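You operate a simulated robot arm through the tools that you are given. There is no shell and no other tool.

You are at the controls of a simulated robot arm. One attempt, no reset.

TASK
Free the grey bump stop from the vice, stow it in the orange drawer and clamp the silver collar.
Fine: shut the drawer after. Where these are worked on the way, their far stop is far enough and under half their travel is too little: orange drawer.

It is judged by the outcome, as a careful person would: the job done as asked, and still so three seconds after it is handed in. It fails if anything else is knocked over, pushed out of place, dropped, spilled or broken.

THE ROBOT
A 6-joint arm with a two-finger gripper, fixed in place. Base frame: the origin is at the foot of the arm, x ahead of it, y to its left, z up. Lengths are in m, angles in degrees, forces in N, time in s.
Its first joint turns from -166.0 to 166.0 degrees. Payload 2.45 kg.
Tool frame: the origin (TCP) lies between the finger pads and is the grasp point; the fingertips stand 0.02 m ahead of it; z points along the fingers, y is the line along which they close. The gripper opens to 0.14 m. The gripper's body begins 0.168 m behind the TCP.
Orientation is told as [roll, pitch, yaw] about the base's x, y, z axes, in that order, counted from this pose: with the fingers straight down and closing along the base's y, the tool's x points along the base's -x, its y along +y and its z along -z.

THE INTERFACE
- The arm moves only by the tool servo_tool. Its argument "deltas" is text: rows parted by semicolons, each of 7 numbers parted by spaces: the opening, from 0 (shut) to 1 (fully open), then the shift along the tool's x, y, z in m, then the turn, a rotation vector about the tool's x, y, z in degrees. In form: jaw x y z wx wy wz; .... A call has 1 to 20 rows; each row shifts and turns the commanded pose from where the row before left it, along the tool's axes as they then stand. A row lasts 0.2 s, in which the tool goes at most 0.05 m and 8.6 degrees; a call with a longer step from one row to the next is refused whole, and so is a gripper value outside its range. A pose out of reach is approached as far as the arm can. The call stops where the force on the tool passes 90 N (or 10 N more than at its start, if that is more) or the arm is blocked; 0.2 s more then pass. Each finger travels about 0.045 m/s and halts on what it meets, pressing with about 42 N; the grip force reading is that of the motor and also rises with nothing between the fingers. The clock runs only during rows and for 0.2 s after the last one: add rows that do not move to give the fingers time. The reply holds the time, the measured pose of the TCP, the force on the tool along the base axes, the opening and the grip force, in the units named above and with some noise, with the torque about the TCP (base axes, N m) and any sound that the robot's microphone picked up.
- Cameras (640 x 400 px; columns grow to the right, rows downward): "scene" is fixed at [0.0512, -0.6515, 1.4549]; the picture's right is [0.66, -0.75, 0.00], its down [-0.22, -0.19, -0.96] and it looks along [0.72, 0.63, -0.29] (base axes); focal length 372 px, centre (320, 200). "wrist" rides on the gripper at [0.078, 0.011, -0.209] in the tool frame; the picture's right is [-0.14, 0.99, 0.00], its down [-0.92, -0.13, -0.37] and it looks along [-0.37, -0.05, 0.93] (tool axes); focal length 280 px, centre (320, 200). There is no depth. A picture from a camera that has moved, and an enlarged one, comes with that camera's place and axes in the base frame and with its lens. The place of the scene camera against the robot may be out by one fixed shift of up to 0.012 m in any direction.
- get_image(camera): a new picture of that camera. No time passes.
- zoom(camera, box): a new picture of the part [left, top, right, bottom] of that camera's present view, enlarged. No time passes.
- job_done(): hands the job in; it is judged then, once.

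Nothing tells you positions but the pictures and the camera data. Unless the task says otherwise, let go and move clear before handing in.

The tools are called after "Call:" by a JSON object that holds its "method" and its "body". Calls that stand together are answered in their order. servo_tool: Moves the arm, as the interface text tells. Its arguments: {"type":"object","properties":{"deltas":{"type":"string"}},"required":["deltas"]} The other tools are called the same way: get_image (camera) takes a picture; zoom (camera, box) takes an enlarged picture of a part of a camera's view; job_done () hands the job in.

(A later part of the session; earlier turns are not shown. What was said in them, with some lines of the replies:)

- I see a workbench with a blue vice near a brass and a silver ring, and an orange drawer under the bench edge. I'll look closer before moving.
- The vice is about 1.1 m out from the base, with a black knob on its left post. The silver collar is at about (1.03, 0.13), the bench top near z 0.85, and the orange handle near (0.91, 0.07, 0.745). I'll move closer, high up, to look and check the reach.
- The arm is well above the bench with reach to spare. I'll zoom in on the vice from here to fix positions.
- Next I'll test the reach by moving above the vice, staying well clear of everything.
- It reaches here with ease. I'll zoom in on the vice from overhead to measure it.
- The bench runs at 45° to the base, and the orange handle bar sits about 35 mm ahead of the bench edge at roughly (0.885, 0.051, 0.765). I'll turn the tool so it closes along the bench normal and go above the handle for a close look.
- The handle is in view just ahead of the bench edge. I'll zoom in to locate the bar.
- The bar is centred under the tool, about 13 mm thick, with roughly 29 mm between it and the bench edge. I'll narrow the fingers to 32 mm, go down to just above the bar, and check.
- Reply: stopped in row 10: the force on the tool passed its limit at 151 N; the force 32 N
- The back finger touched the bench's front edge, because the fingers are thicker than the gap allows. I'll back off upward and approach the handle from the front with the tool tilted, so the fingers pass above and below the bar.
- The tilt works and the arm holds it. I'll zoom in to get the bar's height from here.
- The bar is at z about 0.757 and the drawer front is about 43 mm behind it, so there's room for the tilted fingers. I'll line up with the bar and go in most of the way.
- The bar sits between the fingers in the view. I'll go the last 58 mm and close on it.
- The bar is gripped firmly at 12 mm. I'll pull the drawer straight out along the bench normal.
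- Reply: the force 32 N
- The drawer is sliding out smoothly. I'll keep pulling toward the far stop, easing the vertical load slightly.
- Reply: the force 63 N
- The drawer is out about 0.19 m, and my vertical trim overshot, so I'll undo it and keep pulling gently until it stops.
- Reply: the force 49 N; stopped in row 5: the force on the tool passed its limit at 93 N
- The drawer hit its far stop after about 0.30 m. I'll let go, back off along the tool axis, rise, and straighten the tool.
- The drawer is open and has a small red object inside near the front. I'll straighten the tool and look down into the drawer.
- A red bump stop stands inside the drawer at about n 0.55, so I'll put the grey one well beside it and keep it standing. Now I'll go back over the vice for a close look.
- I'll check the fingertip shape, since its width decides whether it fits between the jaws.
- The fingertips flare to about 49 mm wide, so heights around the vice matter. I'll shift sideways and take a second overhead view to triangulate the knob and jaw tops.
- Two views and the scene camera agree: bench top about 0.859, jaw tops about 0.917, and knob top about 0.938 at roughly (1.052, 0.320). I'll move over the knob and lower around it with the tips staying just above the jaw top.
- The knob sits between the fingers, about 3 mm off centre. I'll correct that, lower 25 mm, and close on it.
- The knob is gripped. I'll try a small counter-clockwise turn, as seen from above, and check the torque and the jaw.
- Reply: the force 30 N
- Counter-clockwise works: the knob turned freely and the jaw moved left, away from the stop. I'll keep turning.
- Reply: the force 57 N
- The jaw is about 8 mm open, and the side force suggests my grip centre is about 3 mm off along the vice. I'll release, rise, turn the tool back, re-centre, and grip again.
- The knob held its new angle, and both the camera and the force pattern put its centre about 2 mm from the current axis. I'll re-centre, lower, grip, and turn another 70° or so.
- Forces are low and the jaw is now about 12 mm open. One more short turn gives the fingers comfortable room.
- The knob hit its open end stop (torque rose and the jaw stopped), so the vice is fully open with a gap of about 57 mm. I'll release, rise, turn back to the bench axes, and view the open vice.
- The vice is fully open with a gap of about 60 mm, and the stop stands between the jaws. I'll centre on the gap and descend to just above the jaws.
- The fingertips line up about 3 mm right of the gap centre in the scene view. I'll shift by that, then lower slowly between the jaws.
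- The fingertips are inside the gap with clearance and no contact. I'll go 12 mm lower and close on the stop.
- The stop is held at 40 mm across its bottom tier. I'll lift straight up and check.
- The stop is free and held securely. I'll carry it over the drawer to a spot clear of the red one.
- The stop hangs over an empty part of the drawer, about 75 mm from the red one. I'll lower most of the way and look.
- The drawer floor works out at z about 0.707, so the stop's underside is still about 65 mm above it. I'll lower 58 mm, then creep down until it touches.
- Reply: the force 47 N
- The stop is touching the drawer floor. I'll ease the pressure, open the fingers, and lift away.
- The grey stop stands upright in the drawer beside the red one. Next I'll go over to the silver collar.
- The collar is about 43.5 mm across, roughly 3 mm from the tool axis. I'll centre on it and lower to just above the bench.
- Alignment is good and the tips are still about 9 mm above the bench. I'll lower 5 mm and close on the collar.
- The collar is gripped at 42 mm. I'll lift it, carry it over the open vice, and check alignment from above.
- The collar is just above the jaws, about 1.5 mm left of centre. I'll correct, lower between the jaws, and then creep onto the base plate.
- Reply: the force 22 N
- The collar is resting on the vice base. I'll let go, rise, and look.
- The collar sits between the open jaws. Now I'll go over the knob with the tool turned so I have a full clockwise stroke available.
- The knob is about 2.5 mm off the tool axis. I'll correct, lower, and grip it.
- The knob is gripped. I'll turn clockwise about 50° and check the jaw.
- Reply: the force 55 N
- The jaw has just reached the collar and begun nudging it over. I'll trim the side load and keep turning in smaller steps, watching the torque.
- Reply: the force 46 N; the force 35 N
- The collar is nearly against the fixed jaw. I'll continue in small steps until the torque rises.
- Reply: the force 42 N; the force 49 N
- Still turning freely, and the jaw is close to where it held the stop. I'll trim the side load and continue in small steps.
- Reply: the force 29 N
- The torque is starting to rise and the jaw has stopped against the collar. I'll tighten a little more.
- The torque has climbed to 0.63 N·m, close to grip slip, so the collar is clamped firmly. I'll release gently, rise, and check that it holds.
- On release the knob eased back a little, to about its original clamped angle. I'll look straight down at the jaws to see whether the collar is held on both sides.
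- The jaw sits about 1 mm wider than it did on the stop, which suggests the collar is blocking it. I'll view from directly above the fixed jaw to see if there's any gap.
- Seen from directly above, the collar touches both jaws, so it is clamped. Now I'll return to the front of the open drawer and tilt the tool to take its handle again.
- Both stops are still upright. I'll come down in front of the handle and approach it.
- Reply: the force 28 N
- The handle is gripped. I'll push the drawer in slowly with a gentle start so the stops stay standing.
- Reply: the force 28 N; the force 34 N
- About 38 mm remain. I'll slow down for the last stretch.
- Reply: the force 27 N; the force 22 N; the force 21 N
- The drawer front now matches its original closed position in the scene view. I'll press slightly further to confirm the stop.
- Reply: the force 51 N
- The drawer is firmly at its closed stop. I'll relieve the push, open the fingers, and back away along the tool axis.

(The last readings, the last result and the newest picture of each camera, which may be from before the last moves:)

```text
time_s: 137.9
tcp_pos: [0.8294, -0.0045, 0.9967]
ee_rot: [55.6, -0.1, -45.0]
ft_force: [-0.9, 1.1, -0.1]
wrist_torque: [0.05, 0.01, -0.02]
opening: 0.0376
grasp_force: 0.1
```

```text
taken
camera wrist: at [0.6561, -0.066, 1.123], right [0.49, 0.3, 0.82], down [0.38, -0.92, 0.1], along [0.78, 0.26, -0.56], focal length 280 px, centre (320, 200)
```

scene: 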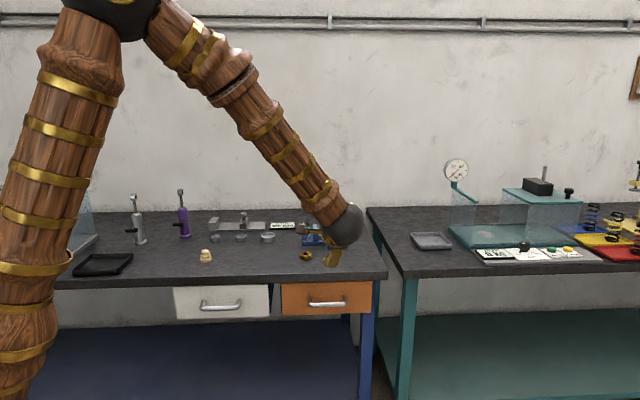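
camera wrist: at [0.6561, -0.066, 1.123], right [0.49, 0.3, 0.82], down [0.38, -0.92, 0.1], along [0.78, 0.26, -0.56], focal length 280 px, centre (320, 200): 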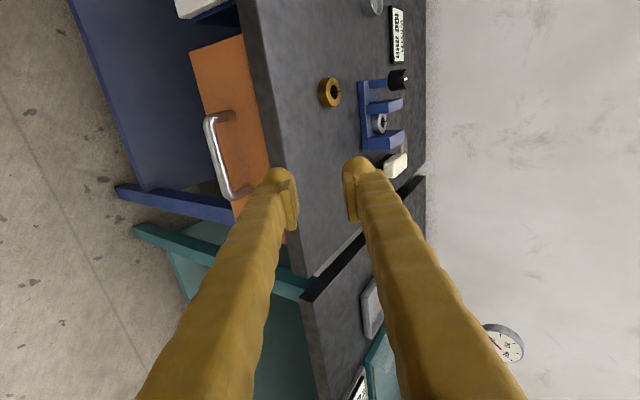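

The drawer looks shut. I'll move clear and do a final check on the vice and drawer.

Call:
{"method": "servo_tool", "body": {"deltas": "0.27 0 0.03 -0.035 0 0 0; 0.27 0 0.03 -0.035 0 0 0; 0.27 0 0.03 -0.035 0 0 0; 0.27 0 0.04 -0.02 8 0 0; 0.27 0 0 0 8 0 0; 0.27 0 0 0 8 0 0; 0.27 0 0 0 8 0 0; 0.27 0 0 0 8 0 0; 0.27 0 0 0 8 0 0; 0.27 0 0 0 7.6 0 0; 0.27 0.03 0 -0.02 0 0 0; 0.27 0.04 0 -0.02 0 0 0; 0.27 0.04 0 -0.02 0 0 0; 0.27 0.04 0 -0.02 0 0 0; 0.27 0 0 0 0 0 0; 0.27 0 0 0 0 0 0"}}

Call:
{"method": "get_image", "body": {"camera": "scene"}}

Call:
{"method": "zoom", "body": {"camera": "scene", "box": [270, 270, 390, 330]}}

Call:
{"method": "zoom", "body": {"camera": "scene", "box": [290, 205, 365, 265]}}

```text
time_s: 141.3
tcp_pos: [0.7033, 0.0814, 1.2558]
ee_rot: [0.0, -0.1, -45.1]
ft_force: [0.5, -0.5, -0.3]
wrist_torque: [-0.02, 0.03, -0.05]
opening: 0.0376
grasp_force: 0.1
```

```text
taken
```

scene: 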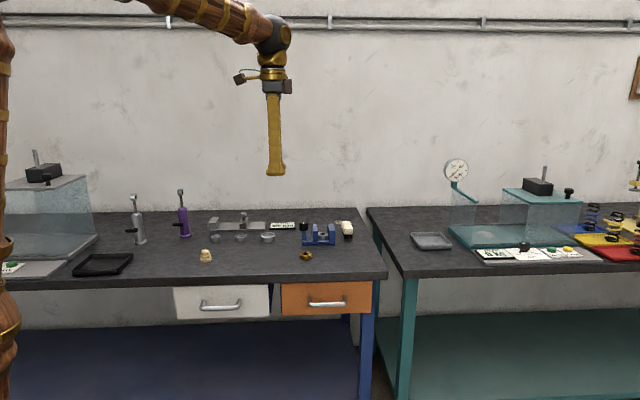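

```text
5.33 times, centred on (330, 300) of scene
camera zoom: at [0.0512, -0.6515, 1.4549], right [0.66, -0.75, 0.0], down [-0.22, -0.19, -0.96], along [0.72, 0.63, -0.29], focal length 1984 px, centre (267, -333)
```

zoom: 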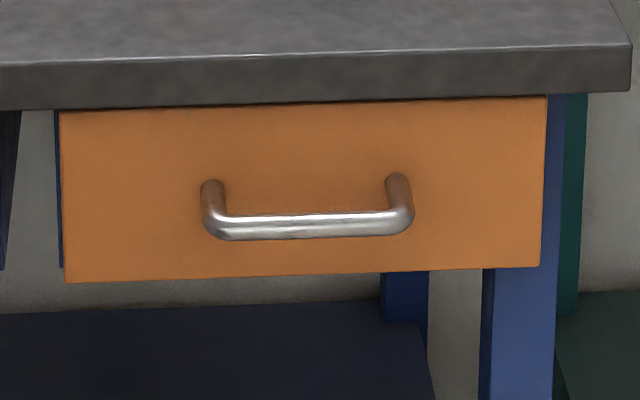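

```text
6.67 times, centred on (328, 235) of scene
camera zoom: at [0.0512, -0.6515, 1.4549], right [0.66, -0.75, 0.0], down [-0.22, -0.19, -0.96], along [0.72, 0.63, -0.29], focal length 2480 px, centre (270, -33)
```

zoom: 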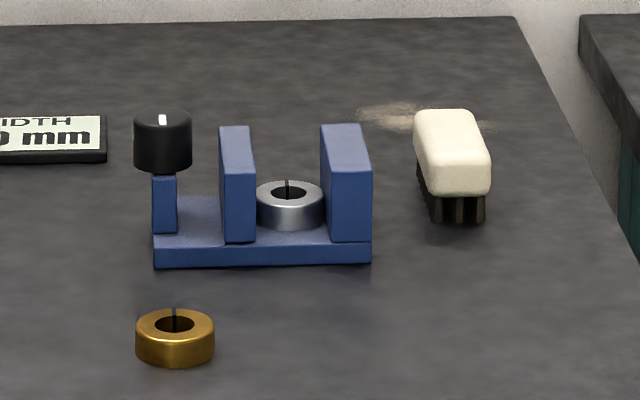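

The drawer is shut exactly as it was at the start. One doubt remains: the knob relaxed about 8° after I let go, so I'll check the moving-jaw side of the collar from directly above before handing in.

Call:
{"method": "servo_tool", "body": {"deltas": "0.5 -0.0176 0.0343 0.0188 0 0 0; 0.5 -0.0176 0.0343 0.0188 0 0 0; 0.5 -0.0176 0.0343 0.0188 0 0 0; 0.5 -0.0176 0.0343 0.0188 0 0 0; 0.5 -0.0176 0.0343 0.0188 0 0 0; 0.5 -0.0176 0.0343 0.0188 0 0 0; 0.5 -0.0176 0.0343 0.0188 0 0 0; 0.5 -0.0176 0.0343 0.0188 0 0 0; 0.5 -0.0176 0.0343 0.0188 0 0 0; 0.5 -0.0176 0.0343 0.0188 0 0 0; 0.5 -0.0176 0.0343 0.0188 0 0 0; 0.5 -0.0176 0.0343 0.0188 0 0 0; 0.5 0 0 0 0 0 0; 0.5 0 0 0 0 0 0"}}

Call:
{"method": "zoom", "body": {"camera": "wrist", "box": [285, 40, 375, 140]}}

Call:
{"method": "zoom", "body": {"camera": "wrist", "box": [305, 70, 345, 115]}}

```text
time_s: 144.3
tcp_pos: [1.144, 0.2225, 1.0305]
ee_rot: [0.1, 0.0, -45.1]
ft_force: [-0.1, 0.1, 0.6]
wrist_torque: [0.02, 0.02, 0.03]
opening: 0.0699
grasp_force: 0.1
```

```text
4.00 times, centred on (330, 90) of wrist
camera zoom: at [1.0957, 0.285, 1.2377], right [0.8, 0.6, 0.0], down [0.56, -0.74, 0.37], along [0.22, -0.29, -0.93], focal length 1122 px, centre (280, 640)
```

zoom: 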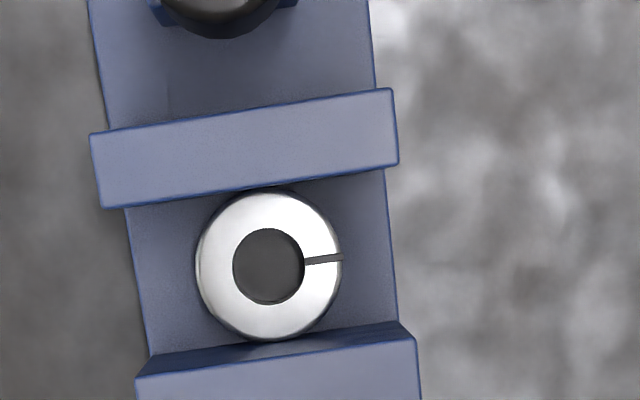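

```text
8.89 times, centred on (325, 92) of wrist
camera zoom: at [1.0957, 0.285, 1.2377], right [0.8, 0.6, 0.0], down [0.56, -0.74, 0.37], along [0.22, -0.29, -0.93], focal length 2492 px, centre (276, 1156)
```

zoom: 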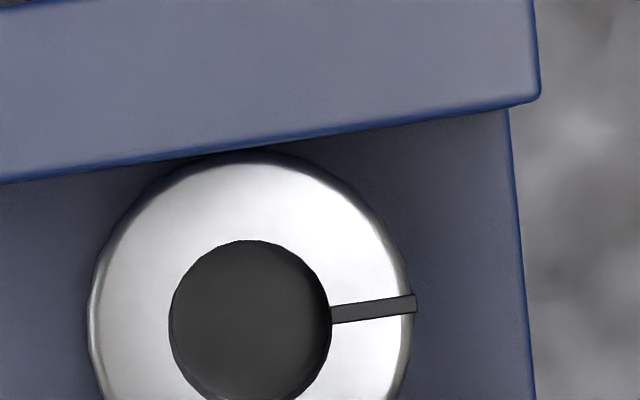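

From above, the collar touches the moving jaw as well, so it is held on both sides. To be sure of some clamping preload, I'll re-tighten the knob and this time ease off slowly before letting go.

Call:
{"method": "servo_tool", "body": {"deltas": "0.5 0.04 0.001 0 0 0 0; 0.5 0.04 0.001 0 0 0 0; 0.5 0.04 0.001 0 0 0 0; 0.5 0.0148 0.0005 0.01 0 0 0; 0.5 0 0 0.025 0 0 0; 0.5 0 0 0.025 0 0 0; 0.5 0 0 0 0 0 0; 0.5 0 0 0 0 0 0"}}

Call:
{"method": "zoom", "body": {"camera": "wrist", "box": [260, 130, 380, 250]}}

```text
time_s: 146.1
tcp_pos: [1.0504, 0.3193, 0.9702]
ee_rot: [0.1, -0.1, -45.1]
ft_force: [-0.7, -0.1, -0.7]
wrist_torque: [0.03, 0.03, 0.01]
opening: 0.0701
grasp_force: 0.0
```

```text
3.33 times, centred on (320, 190) of wrist
camera zoom: at [1.0027, 0.3819, 1.1776], right [0.8, 0.6, 0.0], down [0.56, -0.74, 0.37], along [0.22, -0.29, -0.93], focal length 935 px, centre (320, 233)
```

zoom: 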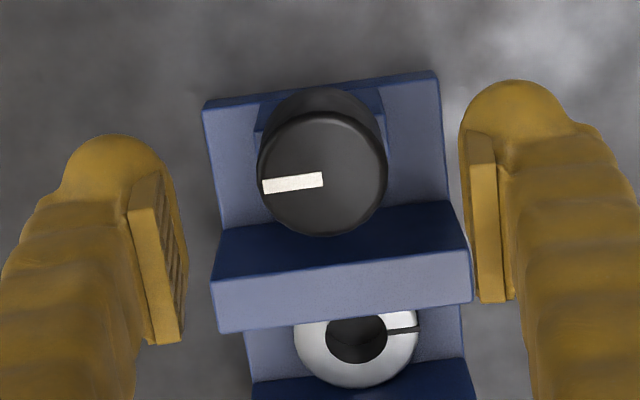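

The knob is centred under the tool. I'll lower and grip it.

Call:
{"method": "servo_tool", "body": {"deltas": "0.5 0 0 0.01 0 0 0; 0.5 0 0 0.01 0 0 0; 0.5 0 0 0.005 0 0 0; 0.5 0 0 0 0 0 0; 0.1 0 0 0 0 0 0; 0.1 0 0 0 0 0 0; 0.1 0 0 0 0 0 0; 0.1 0 0 0 0 0 0; 0.1 0 0 0 0 0 0"}}

Call:
{"method": "servo_tool", "body": {"deltas": "0.1 0 0 0 0 0 2; 0.1 0 0 0 0 0 2; 0.1 0 0 0 0 0 0"}}

```text
time_s: 148.1
tcp_pos: [1.0517, 0.3199, 0.9443]
ee_rot: [0.1, 0.0, -45.1]
ft_force: [-2.3, -2.5, -2.1]
wrist_torque: [-0.02, 0.02, 0.03]
opening: 0.0346
grasp_force: 45.2
```

```text
time_s: 148.9
tcp_pos: [1.0518, 0.3206, 0.946]
ee_rot: [0.2, -0.1, -49.1]
ft_force: [12.6, 0.8, -5.6]
wrist_torque: [0.0, -0.17, 0.08]
opening: 0.0347
grasp_force: 45.3
```

Call:
{"method": "servo_tool", "body": {"deltas": "0.1 0 0 0 0 0 2; 0.1 0 0 0 0 0 2; 0.1 0 0 0 0 0 0"}}

Call:
{"method": "servo_tool", "body": {"deltas": "0.1 0 0 0 0 0 3; 0.1 0 0 0 0 0 3; 0.1 0 0 0 0 0 0; 0.1 0 0 0 0 0 0"}}

Call:
{"method": "zoom", "body": {"camera": "scene", "box": [305, 215, 350, 255]}}

```text
time_s: 149.7
tcp_pos: [1.0509, 0.3197, 0.9468]
ee_rot: [0.2, -0.1, -53.1]
ft_force: [21.9, 1.3, -5.4]
wrist_torque: [0.01, -0.24, 0.35]
opening: 0.0348
grasp_force: 44.5
```

```text
time_s: 150.7
tcp_pos: [1.0515, 0.3218, 0.9462]
ee_rot: [0.2, 0.0, -59.1]
ft_force: [11.0, 12.6, 2.4]
wrist_torque: [0.17, -0.1, 0.46]
opening: 0.0342
grasp_force: 45.0
```

```text
10.00 times, centred on (328, 235) of scene
camera zoom: at [0.0512, -0.6515, 1.4549], right [0.66, -0.75, 0.0], down [-0.22, -0.19, -0.96], along [0.72, 0.63, -0.29], focal length 3720 px, centre (245, -150)
```

zoom: 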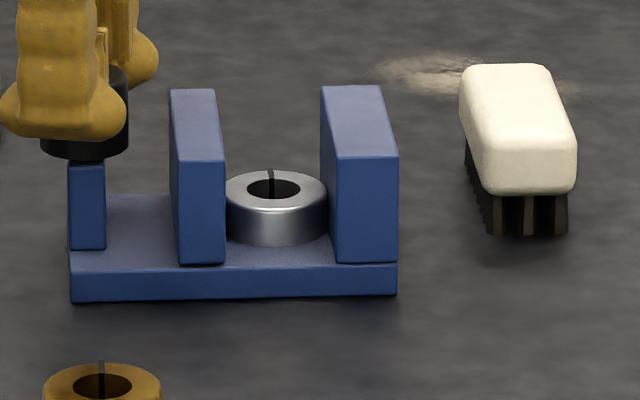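

Torque is back up to 0.46 N·m. Now I'll ease off slowly.

Call:
{"method": "servo_tool", "body": {"deltas": "0.1 0 0 0 0 0 -1.5; 0.1 0 0 0 0 0 -1.5; 0.1 0 0 0 0 0 -1.5; 0.1 0 0 0 0 0 0"}}

```text
time_s: 151.7
tcp_pos: [1.0505, 0.3218, 0.9457]
ee_rot: [0.1, 0.1, -54.7]
ft_force: [10.2, 18.1, -0.6]
wrist_torque: [0.19, -0.08, 0.16]
opening: 0.0347
grasp_force: 44.7
```

Call:
{"method": "servo_tool", "body": {"deltas": "0.1 0 0 0 0 0 -0.6; 0.1 0 0 0 0 0 -0.6; 0.1 0 0 0 0 0 0; 0.1 0 0 0 0 0 0"}}

```text
time_s: 152.7
tcp_pos: [1.0506, 0.3208, 0.9464]
ee_rot: [0.0, 0.0, -53.4]
ft_force: [8.6, 19.5, -4.4]
wrist_torque: [0.23, -0.05, 0.08]
opening: 0.0344
grasp_force: 44.8
```

The torque is down to 0.08 N·m, still on the tight side. I'll open the fingers and rise.

Call:
{"method": "servo_tool", "body": {"deltas": "0.5 0 0 0 0 0 0; 0.5 0 0 0 0 0 0; 0.5 0 0 0 0 0 0; 0.5 0 0 0 0 0 0; 0.5 0 0 -0.02 0 0 0; 0.5 0 0 -0.03 0 0 0; 0.5 0 0 -0.04 0 0 0; 0.5 0 0 0 0 0 0"}}

Call:
{"method": "zoom", "body": {"camera": "scene", "box": [305, 215, 350, 255]}}

Call:
{"method": "zoom", "body": {"camera": "wrist", "box": [260, 100, 400, 240]}}

```text
time_s: 154.5
tcp_pos: [1.0512, 0.3225, 1.0351]
ee_rot: [0.2, 0.0, -53.3]
ft_force: [-0.1, -0.4, -0.1]
wrist_torque: [0.01, -0.01, 0.02]
opening: 0.0701
grasp_force: 0.0
```

```text
10.00 times, centred on (328, 235) of scene
camera zoom: at [0.0512, -0.6515, 1.4549], right [0.66, -0.75, 0.0], down [-0.22, -0.19, -0.96], along [0.72, 0.63, -0.29], focal length 3720 px, centre (245, -150)
```

zoom: 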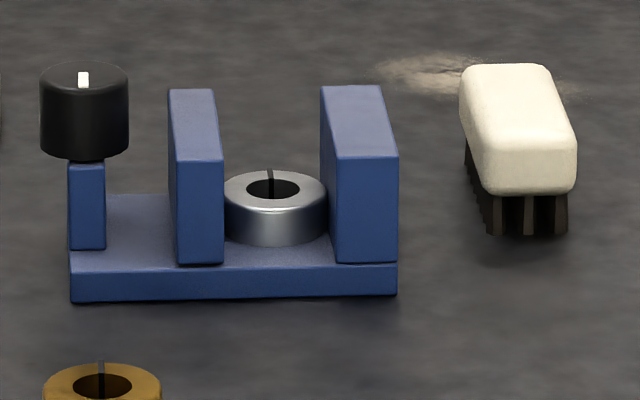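

```text
2.86 times, centred on (330, 170) of wrist
camera zoom: at [1.0119, 0.3907, 1.243], right [0.88, 0.48, 0.0], down [0.45, -0.82, 0.37], along [0.18, -0.32, -0.93], focal length 801 px, centre (291, 286)
```

zoom: 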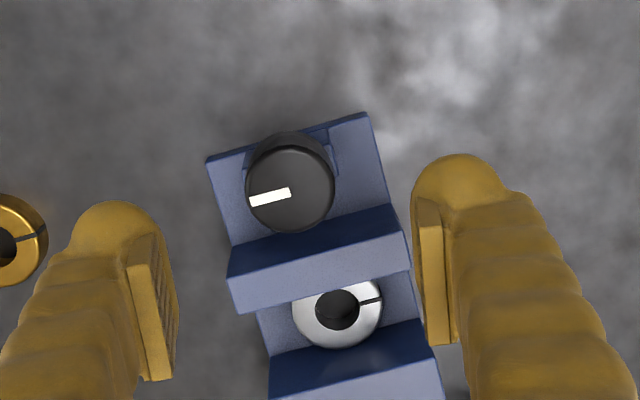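

The jaw settled in the same spot with the collar held on both sides, so that is its natural clamped position. I'll move clear and take a last look.

Call:
{"method": "servo_tool", "body": {"deltas": "0.5 0 0 -0.04 0 0 0; 0.5 0 0 -0.04 0 0 0; 0.5 0 -0.03 -0.03 0 0 0; 0.5 0 -0.04 -0.02 0 0 0; 0.5 0 -0.045 0 0 0 0; 0.5 0 -0.045 0 0 0 0; 0.5 0 -0.045 0 0 0 0; 0.5 0 -0.045 0 0 0 0; 0.5 0 -0.04 0 0 0 0; 0.5 0 0 0 0 0 0; 0.5 0 0 0 0 0 0"}}

Call:
{"method": "get_image", "body": {"camera": "scene"}}

Call:
{"method": "zoom", "body": {"camera": "scene", "box": [160, 180, 400, 330]}}

```text
time_s: 156.9
tcp_pos: [0.8175, 0.1464, 1.166]
ee_rot: [0.1, 0.0, -53.4]
ft_force: [-0.2, 0.6, 0.0]
wrist_torque: [0.03, -0.03, 0.02]
opening: 0.07
grasp_force: 0.0
```

```text
taken
```

scene: 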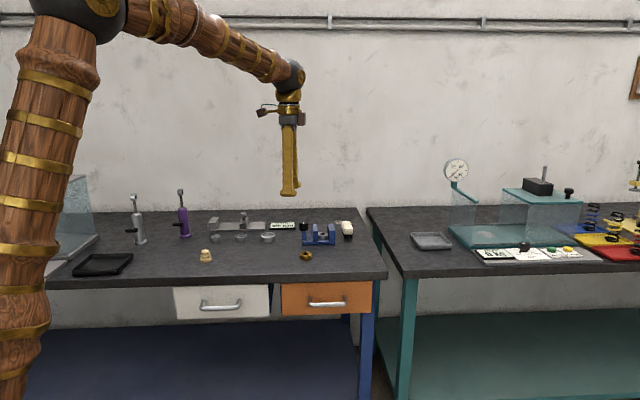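

```text
2.67 times, centred on (280, 255) of scene
camera zoom: at [0.0512, -0.6515, 1.4549], right [0.66, -0.75, 0.0], down [-0.22, -0.19, -0.96], along [0.72, 0.63, -0.29], focal length 992 px, centre (427, 53)
```

zoom: 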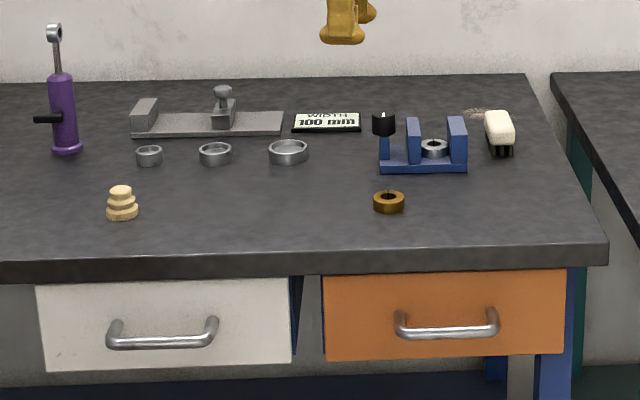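

The grey stop is in the orange drawer, which is shut. The silver collar is clamped in the vice, the other items are where they started, and the arm is clear, so I'm handing the job in.

Call:
{"method": "job_done", "body": {}}

```text
The job is handed in.
```

The grey bump stop is out of the vice and in the orange drawer, the drawer is shut, and the silver collar is clamped in the vice. The job has been handed in.

- **Drawer:** I opened it to its far stop, about 0.30 m. A red bump stop was already inside, so I stood the grey one about 75 mm from it. Both were upright just before I closed the drawer. I closed it slowly to its end stop, but I couldn't see inside once it was shut. The front matches its starting position in the scene view.
- **Collar:** It touches both jaws. I tightened the knob twice, and both times it relaxed to the same angle when I let go. The collar is held, but I couldn't measure how much force is left on it.
- **Bench contact:** On my first try at the drawer handle, a fingertip hit the bench edge at about 151 N. I backed off and saw no damage or movement.

Nothing else on the bench moved in the final pictures.
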